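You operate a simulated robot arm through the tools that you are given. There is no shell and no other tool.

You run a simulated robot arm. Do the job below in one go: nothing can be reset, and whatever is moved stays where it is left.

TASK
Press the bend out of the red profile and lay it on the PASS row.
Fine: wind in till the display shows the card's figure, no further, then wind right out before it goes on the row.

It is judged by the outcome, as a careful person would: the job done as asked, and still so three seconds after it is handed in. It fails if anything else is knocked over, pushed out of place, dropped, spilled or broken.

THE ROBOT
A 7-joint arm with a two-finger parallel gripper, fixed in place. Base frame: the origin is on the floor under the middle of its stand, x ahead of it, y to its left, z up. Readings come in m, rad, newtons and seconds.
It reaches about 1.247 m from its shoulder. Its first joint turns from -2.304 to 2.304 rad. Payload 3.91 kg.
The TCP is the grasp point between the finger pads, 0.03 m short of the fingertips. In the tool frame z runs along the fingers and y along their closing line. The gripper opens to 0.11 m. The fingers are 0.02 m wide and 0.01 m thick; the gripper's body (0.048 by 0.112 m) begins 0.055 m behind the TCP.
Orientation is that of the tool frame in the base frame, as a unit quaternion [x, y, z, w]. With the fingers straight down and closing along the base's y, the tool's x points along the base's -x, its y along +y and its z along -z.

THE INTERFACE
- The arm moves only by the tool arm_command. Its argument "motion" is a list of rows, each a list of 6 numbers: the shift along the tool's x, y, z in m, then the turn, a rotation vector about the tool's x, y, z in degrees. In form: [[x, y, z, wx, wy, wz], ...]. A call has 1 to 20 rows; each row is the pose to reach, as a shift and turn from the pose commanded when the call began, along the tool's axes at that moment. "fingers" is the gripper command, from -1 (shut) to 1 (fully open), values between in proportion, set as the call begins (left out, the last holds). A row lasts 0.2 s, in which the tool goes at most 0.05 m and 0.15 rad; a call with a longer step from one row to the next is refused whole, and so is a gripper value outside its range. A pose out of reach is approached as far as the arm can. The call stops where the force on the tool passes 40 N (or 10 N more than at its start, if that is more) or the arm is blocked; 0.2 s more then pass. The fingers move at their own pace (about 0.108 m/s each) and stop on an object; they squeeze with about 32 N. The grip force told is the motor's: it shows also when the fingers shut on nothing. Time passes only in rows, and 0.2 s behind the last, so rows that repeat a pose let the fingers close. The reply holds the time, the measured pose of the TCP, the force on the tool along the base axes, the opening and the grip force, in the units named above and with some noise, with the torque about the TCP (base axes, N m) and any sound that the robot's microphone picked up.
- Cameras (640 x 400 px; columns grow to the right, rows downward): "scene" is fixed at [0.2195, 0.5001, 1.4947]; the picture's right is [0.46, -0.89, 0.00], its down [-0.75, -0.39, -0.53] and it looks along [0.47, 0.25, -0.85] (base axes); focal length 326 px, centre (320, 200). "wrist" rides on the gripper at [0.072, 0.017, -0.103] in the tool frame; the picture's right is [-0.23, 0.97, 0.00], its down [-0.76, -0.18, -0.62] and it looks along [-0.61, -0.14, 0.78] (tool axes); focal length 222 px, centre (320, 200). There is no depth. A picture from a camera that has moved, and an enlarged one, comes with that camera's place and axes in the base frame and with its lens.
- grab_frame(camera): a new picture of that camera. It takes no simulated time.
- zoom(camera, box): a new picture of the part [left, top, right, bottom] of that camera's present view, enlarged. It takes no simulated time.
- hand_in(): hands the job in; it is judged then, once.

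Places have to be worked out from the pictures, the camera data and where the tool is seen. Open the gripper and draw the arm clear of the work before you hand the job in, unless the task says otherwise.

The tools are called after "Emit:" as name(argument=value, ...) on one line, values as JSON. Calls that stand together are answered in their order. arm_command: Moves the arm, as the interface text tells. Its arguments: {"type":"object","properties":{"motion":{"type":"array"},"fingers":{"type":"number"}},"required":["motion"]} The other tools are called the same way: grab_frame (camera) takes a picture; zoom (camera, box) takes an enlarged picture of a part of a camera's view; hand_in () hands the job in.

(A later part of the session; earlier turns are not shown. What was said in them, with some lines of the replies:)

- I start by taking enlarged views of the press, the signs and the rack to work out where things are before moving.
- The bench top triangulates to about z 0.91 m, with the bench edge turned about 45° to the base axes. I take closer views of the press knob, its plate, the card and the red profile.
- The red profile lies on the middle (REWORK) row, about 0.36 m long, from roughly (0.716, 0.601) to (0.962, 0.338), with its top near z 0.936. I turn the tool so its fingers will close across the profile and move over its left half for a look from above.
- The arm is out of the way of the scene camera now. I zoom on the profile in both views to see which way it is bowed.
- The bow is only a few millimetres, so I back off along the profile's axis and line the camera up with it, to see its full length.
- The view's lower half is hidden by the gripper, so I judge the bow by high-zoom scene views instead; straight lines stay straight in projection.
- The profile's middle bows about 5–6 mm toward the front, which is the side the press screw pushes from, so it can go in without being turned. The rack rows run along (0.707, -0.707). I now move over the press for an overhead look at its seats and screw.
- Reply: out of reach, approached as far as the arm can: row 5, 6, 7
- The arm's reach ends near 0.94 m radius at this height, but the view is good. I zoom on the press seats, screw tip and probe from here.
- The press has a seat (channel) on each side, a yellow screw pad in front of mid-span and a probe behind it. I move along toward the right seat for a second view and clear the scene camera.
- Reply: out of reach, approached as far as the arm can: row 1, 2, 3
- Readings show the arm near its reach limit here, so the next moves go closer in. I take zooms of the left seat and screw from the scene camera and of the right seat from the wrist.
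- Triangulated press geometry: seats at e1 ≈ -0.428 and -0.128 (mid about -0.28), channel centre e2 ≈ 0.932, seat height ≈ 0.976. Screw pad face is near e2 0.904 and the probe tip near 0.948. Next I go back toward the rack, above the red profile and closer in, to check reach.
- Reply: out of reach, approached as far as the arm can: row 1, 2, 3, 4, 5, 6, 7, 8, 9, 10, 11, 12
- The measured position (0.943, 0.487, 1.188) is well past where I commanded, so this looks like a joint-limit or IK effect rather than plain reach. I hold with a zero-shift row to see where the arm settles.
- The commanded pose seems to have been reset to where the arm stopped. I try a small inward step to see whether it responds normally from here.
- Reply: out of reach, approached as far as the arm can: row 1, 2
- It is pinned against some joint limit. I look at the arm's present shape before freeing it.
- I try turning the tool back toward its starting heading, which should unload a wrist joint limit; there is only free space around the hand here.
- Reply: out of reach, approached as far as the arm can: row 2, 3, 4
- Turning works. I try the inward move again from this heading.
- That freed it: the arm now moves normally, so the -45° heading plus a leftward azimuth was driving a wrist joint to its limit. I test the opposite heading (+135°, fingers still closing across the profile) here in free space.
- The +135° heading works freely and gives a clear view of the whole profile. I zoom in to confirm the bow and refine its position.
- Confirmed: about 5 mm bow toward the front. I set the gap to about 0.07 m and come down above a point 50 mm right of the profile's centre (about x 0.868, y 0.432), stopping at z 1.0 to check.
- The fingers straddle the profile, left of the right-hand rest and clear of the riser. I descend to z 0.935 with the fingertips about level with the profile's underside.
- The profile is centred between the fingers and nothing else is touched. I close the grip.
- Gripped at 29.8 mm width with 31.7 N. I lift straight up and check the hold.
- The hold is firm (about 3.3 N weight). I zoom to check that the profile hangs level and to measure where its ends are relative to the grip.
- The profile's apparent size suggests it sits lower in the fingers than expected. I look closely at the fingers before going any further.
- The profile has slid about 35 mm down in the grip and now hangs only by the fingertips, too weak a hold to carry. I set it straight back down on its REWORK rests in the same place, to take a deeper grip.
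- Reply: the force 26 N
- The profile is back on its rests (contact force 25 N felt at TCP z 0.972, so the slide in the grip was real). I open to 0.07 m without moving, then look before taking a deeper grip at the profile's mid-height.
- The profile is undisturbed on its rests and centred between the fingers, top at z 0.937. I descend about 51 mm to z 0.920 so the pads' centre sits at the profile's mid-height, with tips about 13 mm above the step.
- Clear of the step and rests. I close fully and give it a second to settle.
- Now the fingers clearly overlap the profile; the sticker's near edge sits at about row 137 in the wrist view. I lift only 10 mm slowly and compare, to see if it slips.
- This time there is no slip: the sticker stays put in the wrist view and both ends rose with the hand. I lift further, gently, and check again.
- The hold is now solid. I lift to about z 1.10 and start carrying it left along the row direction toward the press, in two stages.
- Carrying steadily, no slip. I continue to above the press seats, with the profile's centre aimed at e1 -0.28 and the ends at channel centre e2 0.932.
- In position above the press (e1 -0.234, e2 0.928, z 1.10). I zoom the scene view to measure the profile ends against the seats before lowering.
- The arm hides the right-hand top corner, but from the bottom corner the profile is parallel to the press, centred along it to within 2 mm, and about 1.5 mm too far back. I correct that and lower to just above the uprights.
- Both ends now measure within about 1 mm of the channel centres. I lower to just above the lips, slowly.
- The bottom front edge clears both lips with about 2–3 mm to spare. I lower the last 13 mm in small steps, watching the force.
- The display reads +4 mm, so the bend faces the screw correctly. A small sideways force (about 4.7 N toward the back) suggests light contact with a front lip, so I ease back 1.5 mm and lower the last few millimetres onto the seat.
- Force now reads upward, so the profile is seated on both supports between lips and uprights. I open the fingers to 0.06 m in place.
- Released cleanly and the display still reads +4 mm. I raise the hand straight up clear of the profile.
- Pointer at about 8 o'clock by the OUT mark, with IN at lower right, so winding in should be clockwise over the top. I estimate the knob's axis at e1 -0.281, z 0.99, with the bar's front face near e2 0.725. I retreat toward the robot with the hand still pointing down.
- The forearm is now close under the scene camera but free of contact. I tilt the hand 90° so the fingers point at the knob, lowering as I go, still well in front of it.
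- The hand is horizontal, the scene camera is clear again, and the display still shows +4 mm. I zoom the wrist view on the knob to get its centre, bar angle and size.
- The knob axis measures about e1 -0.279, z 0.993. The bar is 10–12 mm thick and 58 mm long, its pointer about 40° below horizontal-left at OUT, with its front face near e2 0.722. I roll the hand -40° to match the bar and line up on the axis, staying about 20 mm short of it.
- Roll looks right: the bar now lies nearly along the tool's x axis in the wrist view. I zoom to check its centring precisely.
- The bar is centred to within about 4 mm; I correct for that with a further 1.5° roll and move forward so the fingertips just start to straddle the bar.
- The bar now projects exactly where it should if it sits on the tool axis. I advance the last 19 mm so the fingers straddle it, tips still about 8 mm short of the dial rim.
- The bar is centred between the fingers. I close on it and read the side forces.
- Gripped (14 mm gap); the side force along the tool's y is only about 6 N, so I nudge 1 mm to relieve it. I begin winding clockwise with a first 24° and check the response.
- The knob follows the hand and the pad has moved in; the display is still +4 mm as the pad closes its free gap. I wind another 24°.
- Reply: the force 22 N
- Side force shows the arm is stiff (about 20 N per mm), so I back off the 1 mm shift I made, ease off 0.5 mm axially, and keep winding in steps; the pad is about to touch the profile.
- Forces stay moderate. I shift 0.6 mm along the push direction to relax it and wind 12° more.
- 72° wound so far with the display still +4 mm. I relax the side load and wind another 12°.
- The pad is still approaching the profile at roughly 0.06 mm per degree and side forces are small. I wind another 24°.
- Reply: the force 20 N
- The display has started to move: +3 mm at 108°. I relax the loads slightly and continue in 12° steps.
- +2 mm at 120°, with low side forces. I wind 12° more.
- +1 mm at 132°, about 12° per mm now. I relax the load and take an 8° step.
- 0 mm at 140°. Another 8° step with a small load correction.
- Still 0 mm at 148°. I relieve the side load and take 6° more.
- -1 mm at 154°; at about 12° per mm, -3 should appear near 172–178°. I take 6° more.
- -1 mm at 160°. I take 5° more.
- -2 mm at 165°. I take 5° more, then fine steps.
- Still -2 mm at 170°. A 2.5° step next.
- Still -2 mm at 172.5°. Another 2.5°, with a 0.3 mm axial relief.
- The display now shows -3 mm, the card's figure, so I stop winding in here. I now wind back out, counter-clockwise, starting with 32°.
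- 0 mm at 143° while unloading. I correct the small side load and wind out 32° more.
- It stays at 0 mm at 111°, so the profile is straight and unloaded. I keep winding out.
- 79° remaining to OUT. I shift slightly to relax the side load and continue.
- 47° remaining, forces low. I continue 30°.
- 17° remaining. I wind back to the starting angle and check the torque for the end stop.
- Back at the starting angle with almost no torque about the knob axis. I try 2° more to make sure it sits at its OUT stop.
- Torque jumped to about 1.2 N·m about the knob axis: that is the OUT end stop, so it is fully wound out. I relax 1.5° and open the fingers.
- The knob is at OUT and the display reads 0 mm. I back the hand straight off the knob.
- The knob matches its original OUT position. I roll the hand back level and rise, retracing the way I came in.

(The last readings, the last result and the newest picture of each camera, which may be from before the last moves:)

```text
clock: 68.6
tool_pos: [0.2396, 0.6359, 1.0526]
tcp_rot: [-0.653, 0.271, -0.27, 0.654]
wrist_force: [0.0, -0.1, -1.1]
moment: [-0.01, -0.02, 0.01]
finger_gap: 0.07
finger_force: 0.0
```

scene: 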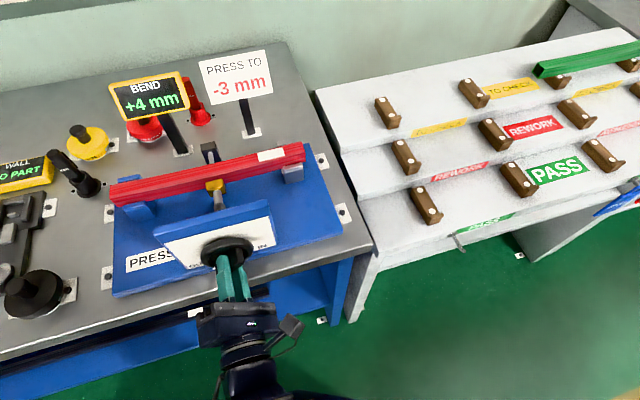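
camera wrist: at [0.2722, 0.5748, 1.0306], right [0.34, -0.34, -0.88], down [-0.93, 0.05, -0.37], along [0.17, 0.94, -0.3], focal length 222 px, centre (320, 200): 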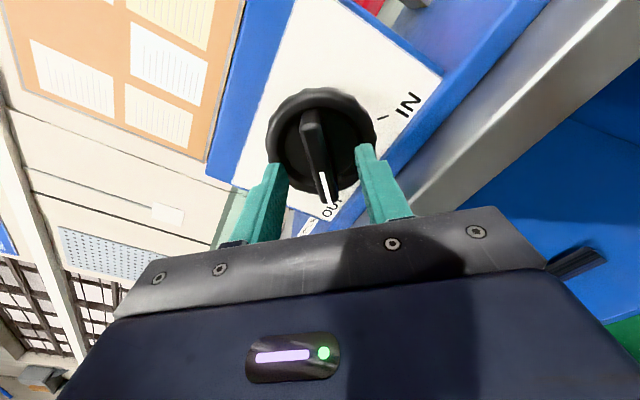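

Pose matches the earlier horizontal pose. I tilt back to fingers-down while rising to z 1.20.

Emit:
arm_command(motion=[[0, -0.01, 0, -8.18, 0, 0], [0, -0.025, 0, -16.36, 0, 0], [0, -0.04, 0, -24.54, 0, 0], [0, -0.055, 0, -32.72, 0, 0], [0, -0.07, 0, -40.9, 0, 0], [0, -0.085, 0, -49.08, 0, 0], [0, -0.1, 0, -57.26, 0, 0], [0, -0.115, 0, -65.44, 0, 0], [0, -0.13, 0, -73.62, 0, 0], [0, -0.14, 0, -81.8, 0, 0], [0, -0.15, 0, -90, 0, 0]])

Emit:
grab_frame(camera="wrist")

```text
clock: 71.0
tool_pos: [0.2401, 0.6348, 1.2035]
tcp_rot: [0.924, -0.383, -0.002, 0.001]
wrist_force: [-1.0, -0.2, 0.6]
moment: [0.02, -0.03, -0.02]
finger_gap: 0.0702
finger_force: 0.1
```

```text
taken
camera wrist: at [0.2799, 0.5734, 1.3071], right [-0.85, -0.53, 0.0], down [-0.41, 0.66, 0.62], along [-0.33, 0.53, -0.78], focal length 222 px, centre (320, 200)
```

wrist: 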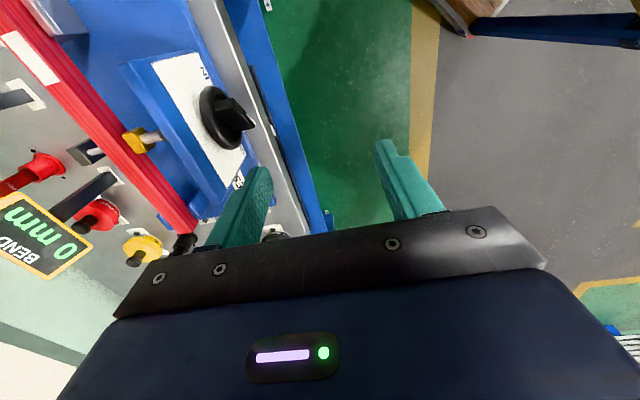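

The wrist view shows the screw pad clear of the profile and 0 mm on the display. I go back above the profile at the same grip point (50 mm right of centre), at z 1.15.

Emit:
arm_command(motion=[[0.005, -0.035, 0, 0, 0, 0], [0.011, -0.08, 0, 0, 0, 0], [0.018, -0.125, 0, 0, 0, 0], [0.025, -0.17, 0, 0, 0, 0], [0.032, -0.215, 0.005, 0, 0, 0], [0.038, -0.26, 0.015, 0, 0, 0], [0.043, -0.295, 0.03, 0, 0, 0], [0.0456, -0.3133, 0.047, 0, 0, 0]])

Emit:
grab_frame(camera="wrist")

Emit:
zoom(camera="scene", box=[90, 60, 330, 300])

```text
clock: 72.8
tool_pos: [0.4968, 0.8246, 1.1574]
tcp_rot: [0.924, -0.383, 0.0, 0.0]
wrist_force: [0.1, -1.2, 0.9]
moment: [0.0, 0.01, 0.05]
finger_gap: 0.0701
finger_force: 0.1
```

```text
taken
camera wrist: at [0.5364, 0.7619, 1.2602], right [-0.85, -0.53, 0.0], down [-0.41, 0.66, 0.62], along [-0.33, 0.53, -0.78], focal length 222 px, centre (320, 200)
```

wrist: 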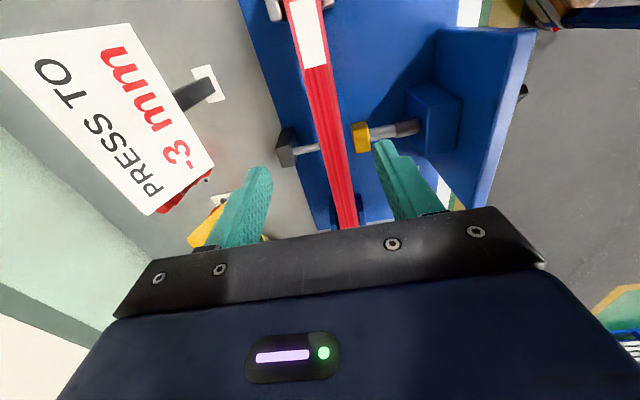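

```text
1.67 times, centred on (210, 180) of scene
camera zoom: at [0.2195, 0.5001, 1.4947], right [0.46, -0.89, 0.0], down [-0.75, -0.39, -0.53], along [0.47, 0.25, -0.85], focal length 543 px, centre (503, 233)
```

zoom: 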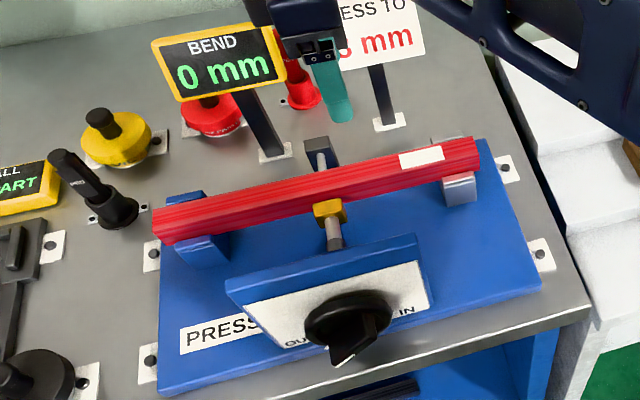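

Above the profile. I zoom to centre on it before descending.

Emit:
zoom(camera="wrist", box=[260, 50, 400, 190])

```text
2.86 times, centred on (330, 120) of wrist
camera zoom: at [0.5364, 0.7619, 1.2602], right [-0.85, -0.53, 0.0], down [-0.41, 0.66, 0.62], along [-0.33, 0.53, -0.78], focal length 635 px, centre (291, 429)
```

zoom: 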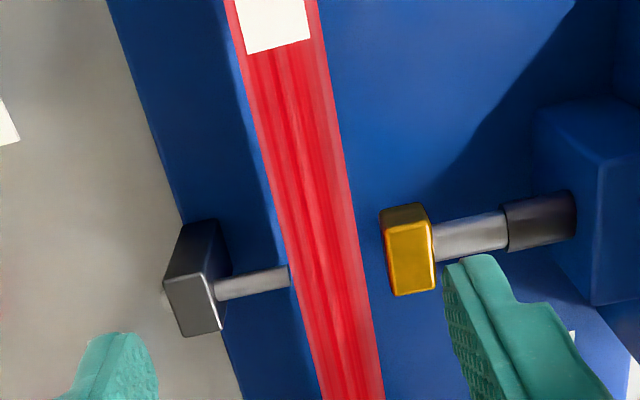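

The profile's centre is about 5–6 mm toward the front of the tool axis. I shift that way and lower to z 1.04, then re-check.

Emit:
arm_command(motion=[[0, 0.003, 0.03, 0, 0, 0], [0, 0.0055, 0.06, 0, 0, 0], [0, 0.0055, 0.09, 0, 0, 0], [0, 0.0055, 0.11, 0, 0, 0], [0, 0.0055, 0.117, 0, 0, 0]])

Emit:
zoom(camera="wrist", box=[220, 60, 420, 240])

Emit:
zoom(camera="scene", box=[170, 110, 270, 210])

```text
clock: 74.0
tool_pos: [0.4902, 0.8213, 1.0396]
tcp_rot: [0.924, -0.383, 0.0, 0.0]
wrist_force: [0.2, -0.7, -0.2]
moment: [0.02, -0.01, 0.02]
finger_gap: 0.0696
finger_force: 0.1
```

```text
2.22 times, centred on (320, 150) of wrist
camera zoom: at [0.5302, 0.7597, 1.1419], right [-0.85, -0.53, 0.0], down [-0.41, 0.66, 0.62], along [-0.33, 0.53, -0.78], focal length 494 px, centre (320, 311)
```

zoom: 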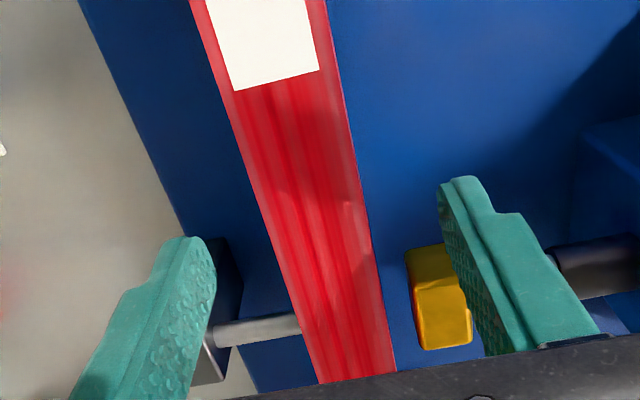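

```text
4.00 times, centred on (220, 160) of scene
camera zoom: at [0.2195, 0.5001, 1.4947], right [0.46, -0.89, 0.0], down [-0.75, -0.39, -0.53], along [0.47, 0.25, -0.85], focal length 1304 px, centre (720, 360)
```

zoom: 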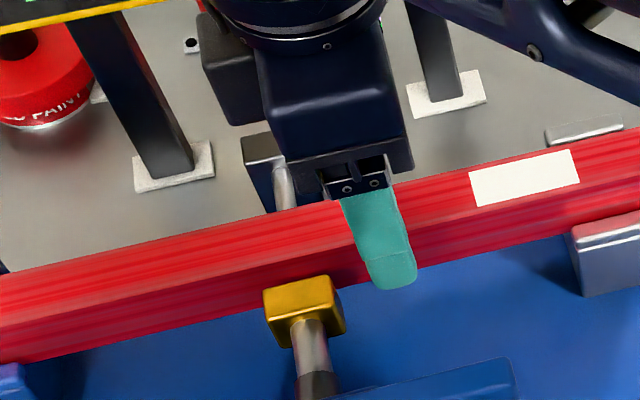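

Now centred on the profile. I descend to z 0.9885 with the fingers either side of it.

Emit:
arm_command(motion=[[0, 0, 0.015, 0, 0, 0], [0, 0, 0.03, 0, 0, 0], [0, 0, 0.043, 0, 0, 0], [0, 0, 0.051, 0, 0, 0]])

Emit:
grab_frame(camera="wrist")

Emit:
zoom(camera="scene", box=[170, 110, 270, 210])

```text
clock: 75.0
tool_pos: [0.49, 0.8228, 0.9879]
tcp_rot: [0.923, -0.384, 0.0, -0.002]
wrist_force: [-0.2, 0.4, 0.2]
moment: [0.02, 0.01, 0.02]
finger_gap: 0.0702
finger_force: 0.1
```

```text
taken
camera wrist: at [0.5304, 0.76, 1.0903], right [-0.85, -0.53, 0.0], down [-0.41, 0.66, 0.62], along [-0.33, 0.53, -0.78], focal length 222 px, centre (320, 200)
```

wrist: 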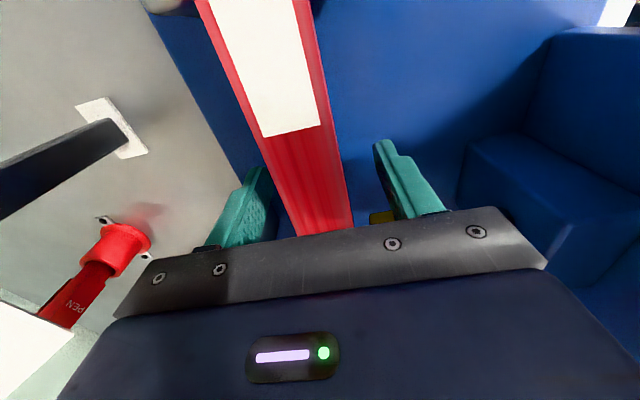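

```text
4.00 times, centred on (220, 160) of scene
camera zoom: at [0.2195, 0.5001, 1.4947], right [0.46, -0.89, 0.0], down [-0.75, -0.39, -0.53], along [0.47, 0.25, -0.85], focal length 1304 px, centre (720, 360)
```

zoom: 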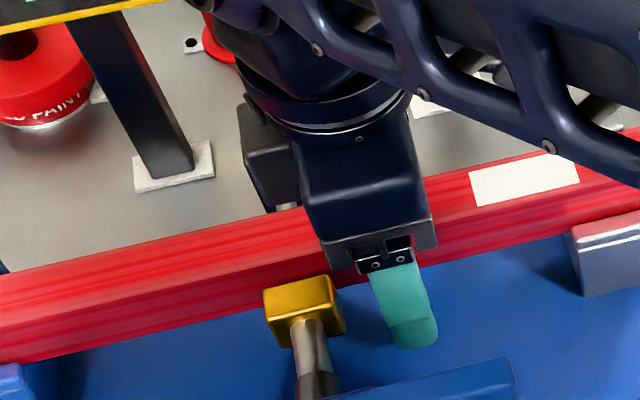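

Clear on both sides, same pose as when I released it. I close the grip.

Emit:
arm_command(motion=[[0, 0, 0, 0, 0, 0], [0, 0, 0, 0, 0, 0], [0, 0, 0, 0, 0, 0], [0, 0, 0, 0, 0, 0], [0, 0, 0, 0, 0, 0]], fingers=-1)

Emit:
grab_frame(camera="wrist")

```text
clock: 76.2
tool_pos: [0.4917, 0.8226, 0.988]
tcp_rot: [0.924, -0.383, 0.0, 0.0]
wrist_force: [0.9, 0.5, -0.2]
moment: [0.03, 0.01, -0.14]
finger_gap: 0.0299
finger_force: 31.5
```

```text
taken
camera wrist: at [0.5304, 0.76, 1.0904], right [-0.85, -0.53, 0.0], down [-0.41, 0.66, 0.62], along [-0.33, 0.53, -0.78], focal length 222 px, centre (320, 200)
```

wrist: 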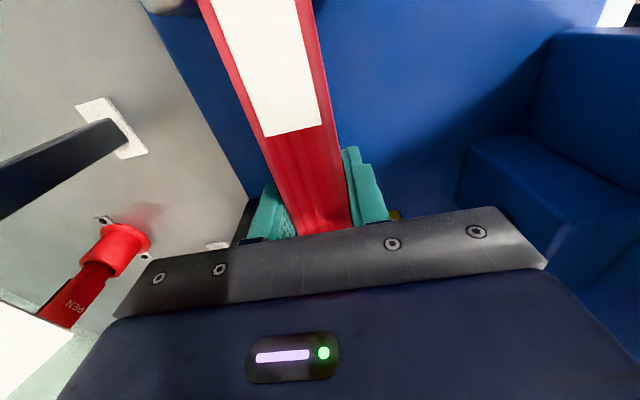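

Gripped at 29.9 mm with 31.5 N. I lift gently: a small test lift first, watching the sticker in the wrist view for slip.

Emit:
arm_command(motion=[[0, 0, -0.004, 0, 0, 0], [0, 0, -0.009, 0, 0, 0], [0, 0, -0.016, 0, 0, 0], [0, 0, -0.025, 0, 0, 0], [0, 0, -0.025, 0, 0, 0]])

Emit:
grab_frame(camera="wrist")

Emit:
zoom(camera="scene", box=[60, 70, 340, 245])

```text
clock: 77.4
tool_pos: [0.491, 0.8228, 1.0127]
tcp_rot: [0.924, -0.383, 0.0, 0.0]
wrist_force: [-0.2, 0.1, -2.8]
moment: [-0.09, -0.1, -0.04]
finger_gap: 0.0299
finger_force: 32.2
```

```text
taken
camera wrist: at [0.5312, 0.7594, 1.1161], right [-0.85, -0.53, 0.0], down [-0.41, 0.66, 0.62], along [-0.33, 0.53, -0.78], focal length 222 px, centre (320, 200)
```

wrist: 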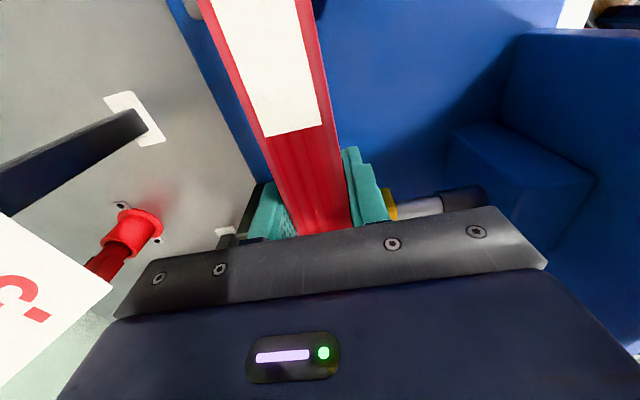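

```text
2.29 times, centred on (200, 158) of scene
camera zoom: at [0.2195, 0.5001, 1.4947], right [0.46, -0.89, 0.0], down [-0.75, -0.39, -0.53], along [0.47, 0.25, -0.85], focal length 745 px, centre (594, 297)
```

zoom: 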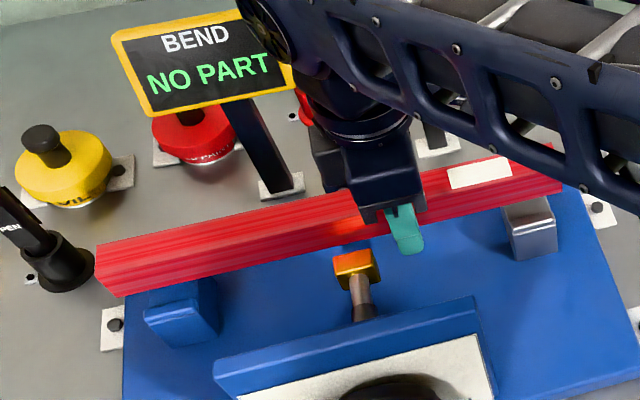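

No slip and NO PART shows on the display; the profile looks straight. I lift to about z 1.10 and carry it back toward the rack.

Emit:
arm_command(motion=[[0, 0, -0.02, 0, 0, 0], [0, 0, -0.05, 0, 0, 0], [0, 0, -0.075, 0, 0, 0], [0.015, 0, -0.088, 0, 0, 0], [0.045, 0, -0.088, 0, 0, 0], [0.085, 0, -0.088, 0, 0, 0], [0.125, 0, -0.088, 0, 0, 0], [0.165, 0, -0.088, 0, 0, 0], [0.205, 0, -0.088, 0, 0, 0], [0.245, 0.01, -0.088, 0, 0, 0], [0.285, 0.025, -0.088, 0, 0, 0], [0.315, 0.04, -0.088, 0, 0, 0], [0.33, 0.05, -0.088, 0, 0, 0]])

Emit:
grab_frame(camera="wrist")

Emit:
grab_frame(camera="scene")

```text
clock: 80.2
tool_pos: [0.6879, 0.5508, 1.1017]
tcp_rot: [0.924, -0.382, 0.0, 0.0]
wrist_force: [-0.3, 0.8, -3.6]
moment: [-0.15, -0.12, 0.0]
finger_gap: 0.0301
finger_force: 31.5
```

```text
taken
camera wrist: at [0.729, 0.4894, 1.2041], right [-0.85, -0.53, 0.0], down [-0.41, 0.66, 0.62], along [-0.33, 0.53, -0.78], focal length 222 px, centre (320, 200)
```

wrist: 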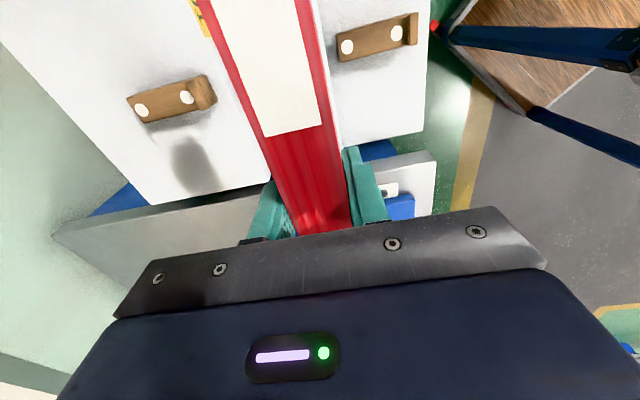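

```text
taken
```

scene: 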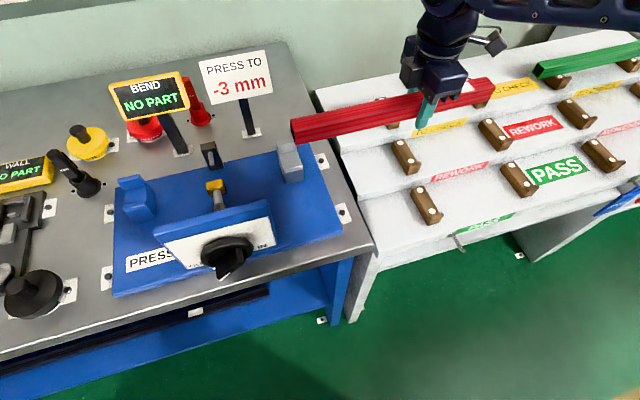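

Profile still firmly held (sticker at the same spot in view). I continue to above the PASS row, aiming for the profile's centre at e1 0.266, e2 0.805.

Emit:
arm_command(motion=[[0.02, 0.006, 0, 0, 0, 0], [0.055, 0.018, 0, 0, 0, 0], [0.09, 0.03, 0, 0, 0, 0], [0.125, 0.042, 0, 0, 0, 0], [0.16, 0.054, 0, 0, 0, 0], [0.19, 0.064, 0, 0, 0, 0], [0.21, 0.07, 0, 0, 0, 0], [0.217, 0.071, 0, 0, 0, 0], [0.217, 0.071, 0, 0, 0, 0]])

Emit:
grab_frame(camera="wrist")

Emit:
grab_frame(camera="scene")

```text
clock: 82.2
tool_pos: [0.7919, 0.3481, 1.0996]
tcp_rot: [0.924, -0.383, 0.0, -0.001]
wrist_force: [0.3, -0.3, -2.3]
moment: [-0.11, -0.09, 0.03]
finger_gap: 0.0298
finger_force: 32.1
```

```text
taken
camera wrist: at [0.8318, 0.2862, 1.203], right [-0.85, -0.53, 0.0], down [-0.41, 0.66, 0.62], along [-0.33, 0.53, -0.78], focal length 222 px, centre (320, 200)
```

wrist: 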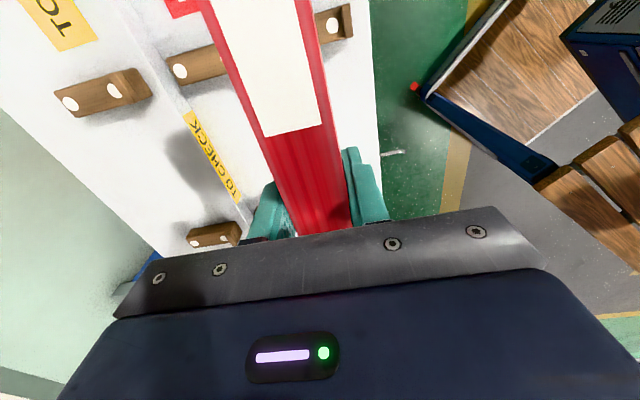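

```text
taken
```

scene: 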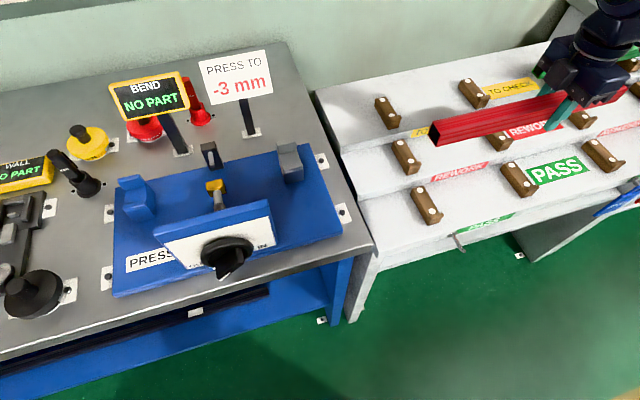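

Over the PASS row (e1 0.314, e2 0.806). I descend to z 0.935, still about 45 mm above the rests, and check alignment.

Emit:
arm_command(motion=[[0, 0, 0.02, 0, 0, 0], [0, 0, 0.055, 0, 0, 0], [0, 0, 0.09, 0, 0, 0], [0, 0, 0.125, 0, 0, 0], [0, 0, 0.15, 0, 0, 0], [0, 0, 0.164, 0, 0, 0], [0, 0, 0.164, 0, 0, 0]])

Emit:
zoom(camera="scene", box=[390, 110, 590, 240])

Emit:
zoom(camera="scene", box=[400, 160, 464, 220])

Emit:
zoom(camera="scene", box=[500, 130, 580, 205])

Emit:
grab_frame(camera="wrist")

```text
clock: 83.8
tool_pos: [0.7919, 0.3491, 0.9353]
tcp_rot: [0.924, -0.383, 0.0, 0.0]
wrist_force: [0.7, 0.0, -3.6]
moment: [-0.07, -0.14, 0.02]
finger_gap: 0.0297
finger_force: 31.7
```

```text
3.08 times, centred on (490, 175) of scene
camera zoom: at [0.2195, 0.5001, 1.4947], right [0.46, -0.89, 0.0], down [-0.75, -0.39, -0.53], along [0.47, 0.25, -0.85], focal length 1003 px, centre (-203, 277)
```

zoom: 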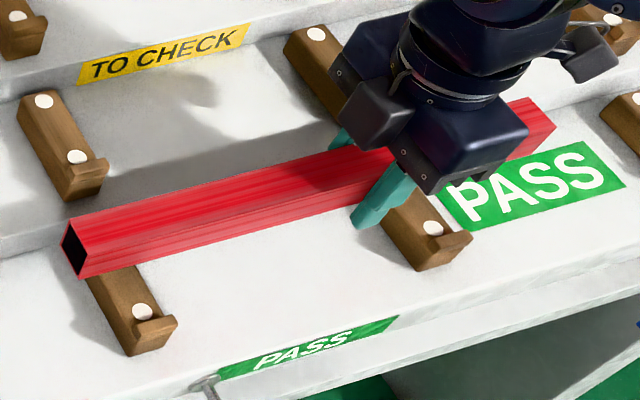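

```text
6.67 times, centred on (432, 190) of scene
camera zoom: at [0.2195, 0.5001, 1.4947], right [0.46, -0.89, 0.0], down [-0.75, -0.39, -0.53], along [0.47, 0.25, -0.85], focal length 2173 px, centre (-427, 267)
```

zoom: 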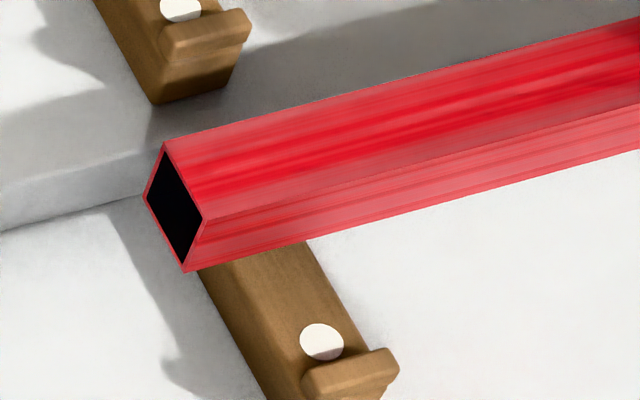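

```text
5.33 times, centred on (540, 168) of scene
camera zoom: at [0.2195, 0.5001, 1.4947], right [0.46, -0.89, 0.0], down [-0.75, -0.39, -0.53], along [0.47, 0.25, -0.85], focal length 1738 px, centre (-853, 373)
```

zoom: 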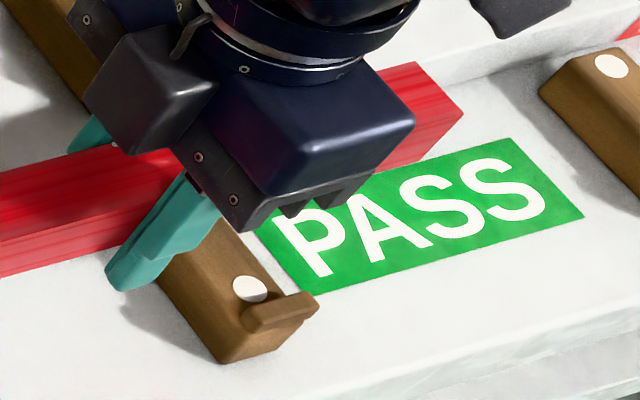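

```text
taken
camera wrist: at [0.8322, 0.2866, 1.0383], right [-0.85, -0.53, 0.0], down [-0.41, 0.66, 0.62], along [-0.33, 0.53, -0.78], focal length 222 px, centre (320, 200)
```

wrist: 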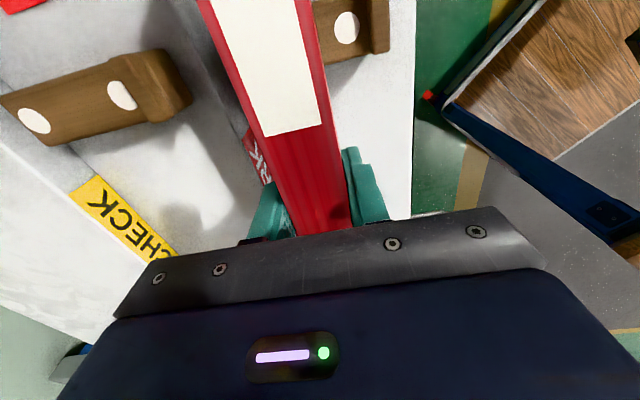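

Alignment is good: both ends at e2 ≈ 0.806, e1 from 0.09 to 0.45, spanning the two PASS rests between their buttons. I lower to just above the rests.

Emit:
arm_command(motion=[[0, 0, 0.012, 0, 0, 0], [0, 0, 0.024, 0, 0, 0], [0, 0, 0.034, 0, 0, 0], [0, 0, 0.04, 0, 0, 0], [0, 0, 0.043, 0, 0, 0]])

Emit:
zoom(camera="scene", box=[390, 120, 590, 250])

```text
clock: 85.0
tool_pos: [0.7927, 0.3487, 0.894]
tcp_rot: [0.924, -0.382, 0.0, 0.0]
wrist_force: [0.6, -0.8, -3.1]
moment: [-0.12, -0.12, -0.01]
finger_gap: 0.0299
finger_force: 32.2
```

```text
3.08 times, centred on (490, 185) of scene
camera zoom: at [0.2195, 0.5001, 1.4947], right [0.46, -0.89, 0.0], down [-0.75, -0.39, -0.53], along [0.47, 0.25, -0.85], focal length 1003 px, centre (-203, 246)
```

zoom: 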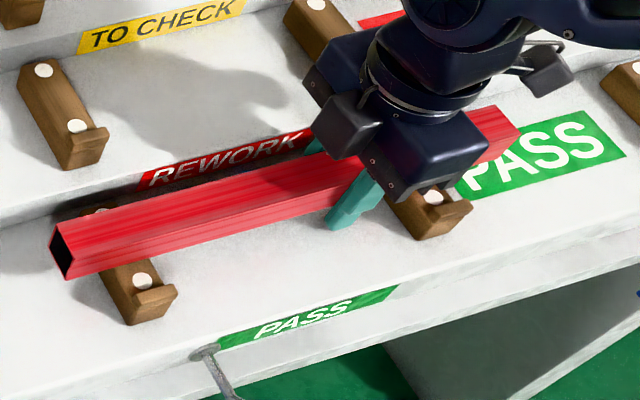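

Nearly down; still carrying its full weight. I lower the last few millimetres in small steps until the rests take the load.

Emit:
arm_command(motion=[[0, 0, 0.0015, 0, 0, 0], [0, 0, 0.003, 0, 0, 0], [0, 0, 0.0045, 0, 0, 0]])

```text
clock: 85.8
tool_pos: [0.7918, 0.3491, 0.8929]
tcp_rot: [0.924, -0.382, 0.001, -0.001]
wrist_force: [-1.7, -6.1, 21.8]
moment: [-0.45, 0.13, 0.02]
finger_gap: 0.0299
finger_force: 32.1
```

The rests have taken it (21.8 N upward). I ease back up about 3.5 mm to relax the pressure before opening.

Emit:
arm_command(motion=[[0, 0, -0.0015, 0, 0, 0], [0, 0, -0.0032, 0, 0, 0]])

Emit:
zoom(camera="scene", box=[390, 120, 590, 250])

```text
clock: 86.4
tool_pos: [0.7918, 0.3501, 0.8919]
tcp_rot: [0.924, -0.383, -0.001, 0.0]
wrist_force: [0.3, -0.5, -4.1]
moment: [-0.11, -0.11, 0.0]
finger_gap: 0.0297
finger_force: 32.2
```

```text
3.08 times, centred on (490, 185) of scene
camera zoom: at [0.2195, 0.5001, 1.4947], right [0.46, -0.89, 0.0], down [-0.75, -0.39, -0.53], along [0.47, 0.25, -0.85], focal length 1003 px, centre (-203, 246)
```

zoom: 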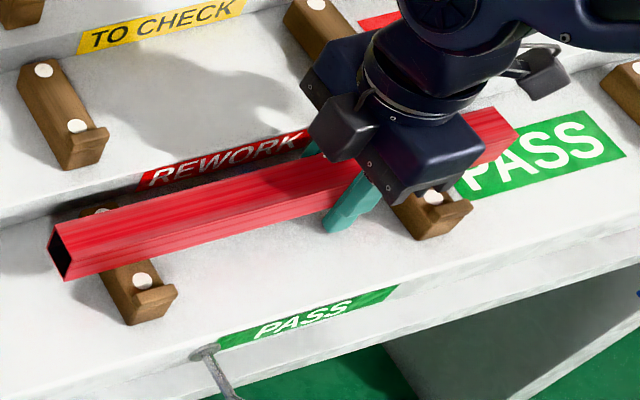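

It is carrying the full weight again, so contact is a millimetre or two lower. I lower 1.8 mm for a light touch.

Emit:
arm_command(motion=[[0, 0, 0.001, 0, 0, 0], [0, 0, 0.0018, 0, 0, 0]])

```text
clock: 87.0
tool_pos: [0.7917, 0.3484, 0.8912]
tcp_rot: [0.924, -0.383, 0.001, 0.0]
wrist_force: [-2.8, -0.1, 4.1]
moment: [-0.18, -0.03, -0.05]
finger_gap: 0.0297
finger_force: 32.7
```

Light contact (about 4 N upward), so it is sitting on the rests. I open the fingers to 0.055 m, staying clear of the riser behind.

Emit:
arm_command(motion=[[0, 0, 0, 0, 0, 0], [0, 0, 0, 0, 0, 0], [0, 0, 0, 0, 0, 0]], fingers=0.0)

Emit:
grab_frame(camera="wrist")

Emit:
zoom(camera="scene", box=[390, 120, 590, 250])

```text
clock: 87.8
tool_pos: [0.7908, 0.3492, 0.8905]
tcp_rot: [0.924, -0.383, 0.0, 0.0]
wrist_force: [1.0, 0.6, 0.0]
moment: [-0.02, -0.01, 0.04]
finger_gap: 0.0552
finger_force: 0.0
```

```text
taken
camera wrist: at [0.832, 0.2868, 0.9938], right [-0.85, -0.53, 0.0], down [-0.41, 0.66, 0.62], along [-0.33, 0.53, -0.78], focal length 222 px, centre (320, 200)
```

wrist: 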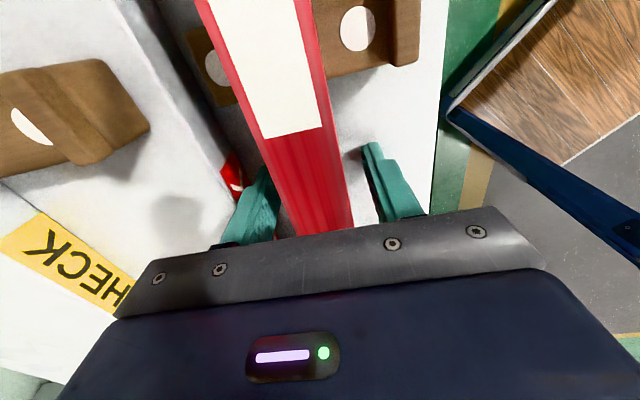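

```text
3.08 times, centred on (490, 185) of scene
camera zoom: at [0.2195, 0.5001, 1.4947], right [0.46, -0.89, 0.0], down [-0.75, -0.39, -0.53], along [0.47, 0.25, -0.85], focal length 1003 px, centre (-203, 246)
```

zoom: 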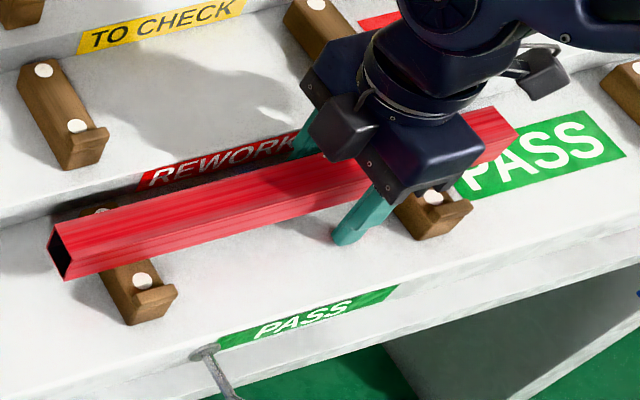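

Released; the profile sits still on both rests. I raise the hand straight up, clear of the work.

Emit:
arm_command(motion=[[0, 0, -0.01, 0, 0, 0], [0, 0, -0.03, 0, 0, 0], [0, 0, -0.06, 0, 0, 0], [0, 0, -0.1, 0, 0, 0], [0, 0, -0.145, 0, 0, 0], [0, 0, -0.19, 0, 0, 0], [0, 0, -0.23, 0, 0, 0]])

Emit:
zoom(camera="scene", box=[380, 100, 600, 250])

Emit:
grab_frame(camera="wrist")

Emit:
grab_frame(camera="scene")

```text
clock: 89.4
tool_pos: [0.7923, 0.35, 1.1219]
tcp_rot: [0.924, -0.383, 0.0, 0.0]
wrist_force: [0.0, 0.3, 0.0]
moment: [0.01, 0.01, 0.01]
finger_gap: 0.0551
finger_force: 0.0
```

```text
2.67 times, centred on (490, 175) of scene
camera zoom: at [0.2195, 0.5001, 1.4947], right [0.46, -0.89, 0.0], down [-0.75, -0.39, -0.53], along [0.47, 0.25, -0.85], focal length 869 px, centre (-133, 267)
```

zoom: 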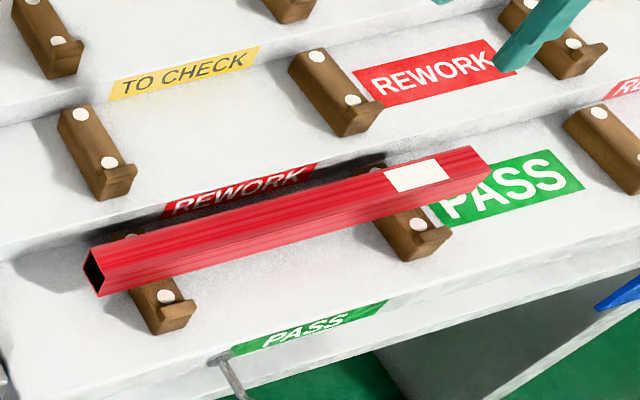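

```text
taken
camera wrist: at [0.8322, 0.2872, 1.2245], right [-0.85, -0.53, 0.0], down [-0.41, 0.66, 0.62], along [-0.33, 0.53, -0.78], focal length 222 px, centre (320, 200)
```

wrist: 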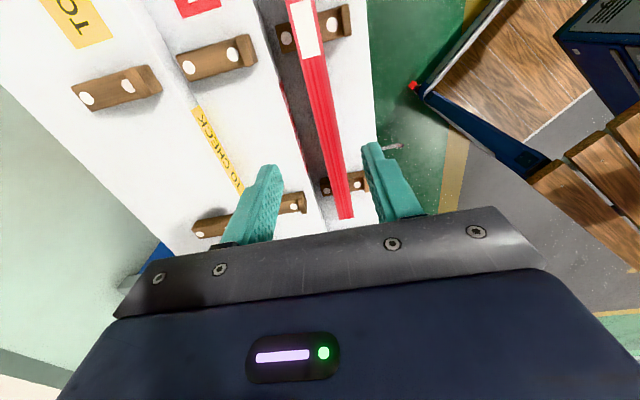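

```text
taken
```

scene: 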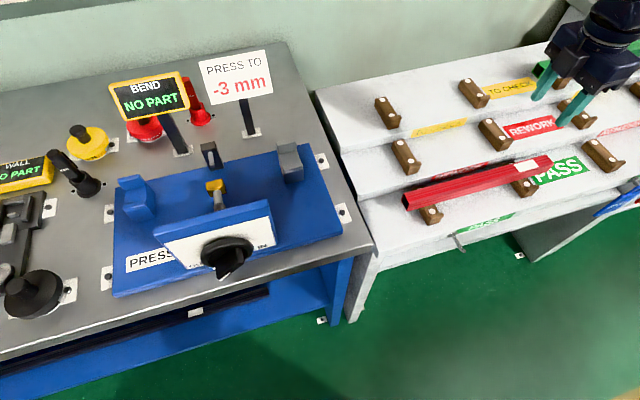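

The profile lies on both PASS rests. I open fully and draw the arm back toward the robot, then check the whole scene.

Emit:
arm_command(motion=[[0, 0.02, -0.02, 0, 0, 0], [0, 0.06, -0.04, 0, 0, 0], [0, 0.1, -0.06, 0, 0, 0], [0, 0.14, -0.08, 0, 0, 0], [0, 0.18, -0.1, 0, 0, 0], [0, 0.22, -0.12, 0, 0, 0], [0, 0.25, -0.12, 0, 0, 0]], fingers=1)

Emit:
grab_frame(camera="scene")

Emit:
zoom(camera="scene", box=[380, 20, 640, 250])

Emit:
zoom(camera="scene", box=[395, 145, 560, 230])

Emit:
zoom(camera="scene", box=[100, 60, 350, 300])

```text
clock: 91.0
tool_pos: [0.6136, 0.1754, 1.2412]
tcp_rot: [0.924, -0.383, 0.0, -0.001]
wrist_force: [0.8, 1.3, -0.6]
moment: [0.04, 0.05, -0.02]
finger_gap: 0.1101
finger_force: 0.0
```

```text
taken
```

scene: 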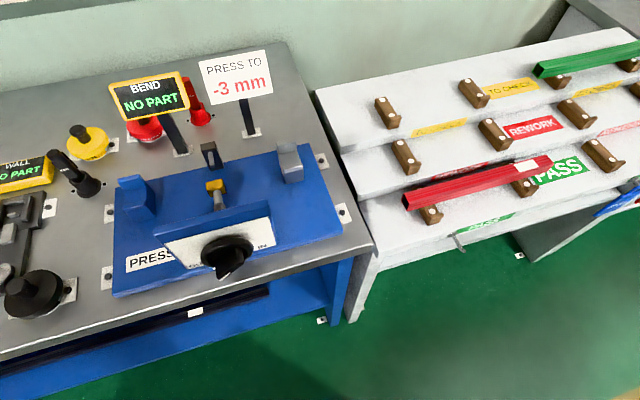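

```text
1.74 times, centred on (510, 135) of scene
camera zoom: at [0.2195, 0.5001, 1.4947], right [0.46, -0.89, 0.0], down [-0.75, -0.39, -0.53], along [0.47, 0.25, -0.85], focal length 567 px, centre (-10, 313)
```

zoom: 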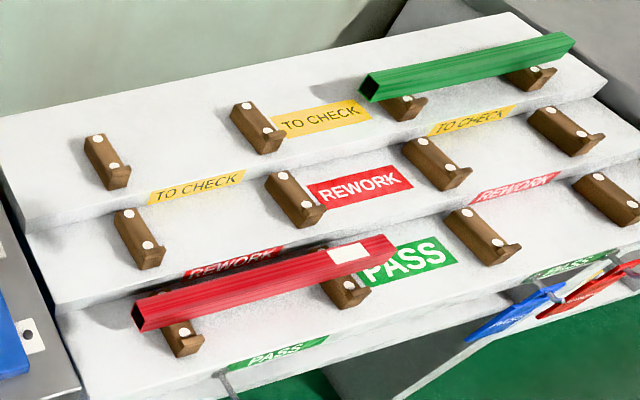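

```text
3.88 times, centred on (478, 188) of scene
camera zoom: at [0.2195, 0.5001, 1.4947], right [0.46, -0.89, 0.0], down [-0.75, -0.39, -0.53], along [0.47, 0.25, -0.85], focal length 1264 px, centre (-291, 248)
```

zoom: 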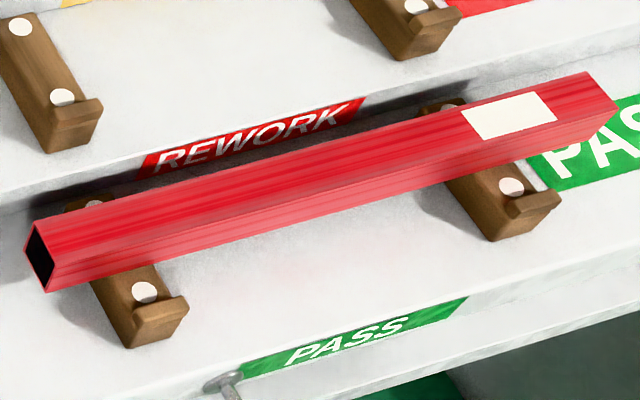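

```text
1.67 times, centred on (225, 180) of scene
camera zoom: at [0.2195, 0.5001, 1.4947], right [0.46, -0.89, 0.0], down [-0.75, -0.39, -0.53], along [0.47, 0.25, -0.85], focal length 543 px, centre (478, 233)
```

zoom: 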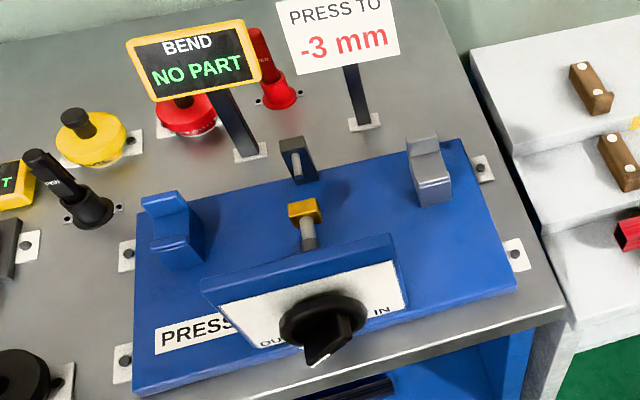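

Everything checks out. The profile is straight and stable on the two PASS rests, the press knob is at OUT, the display reads NO PART, and the green profile and signs are untouched. The gripper is open and the arm is clear, so I hand the job in.

Emit:
hand_in()

```text
The job is handed in.
```

The red profile has been pressed straight and is lying on the two left-hand rests of the PASS row. I have handed the job in.

- **Pressing:** in the press the profile read +4 mm. I wound in by small steps until the display first showed -3 mm, the card's figure, and stopped there.
- **Winding out:** I turned the knob back until I felt its OUT stop. The display then held at 0 mm with the screw clear of the profile.
- **Slip on the first lift:** on the first pick-up from the REWORK row, the profile slid about 35 mm down in the fingers. I set it back on the same rests without dropping it and took a deeper grip. It held from then on.
- **Surroundings:** in the last pictures the green profile, the signs and the other controls are where they were. The gripper is open and the arm is clear of the work.
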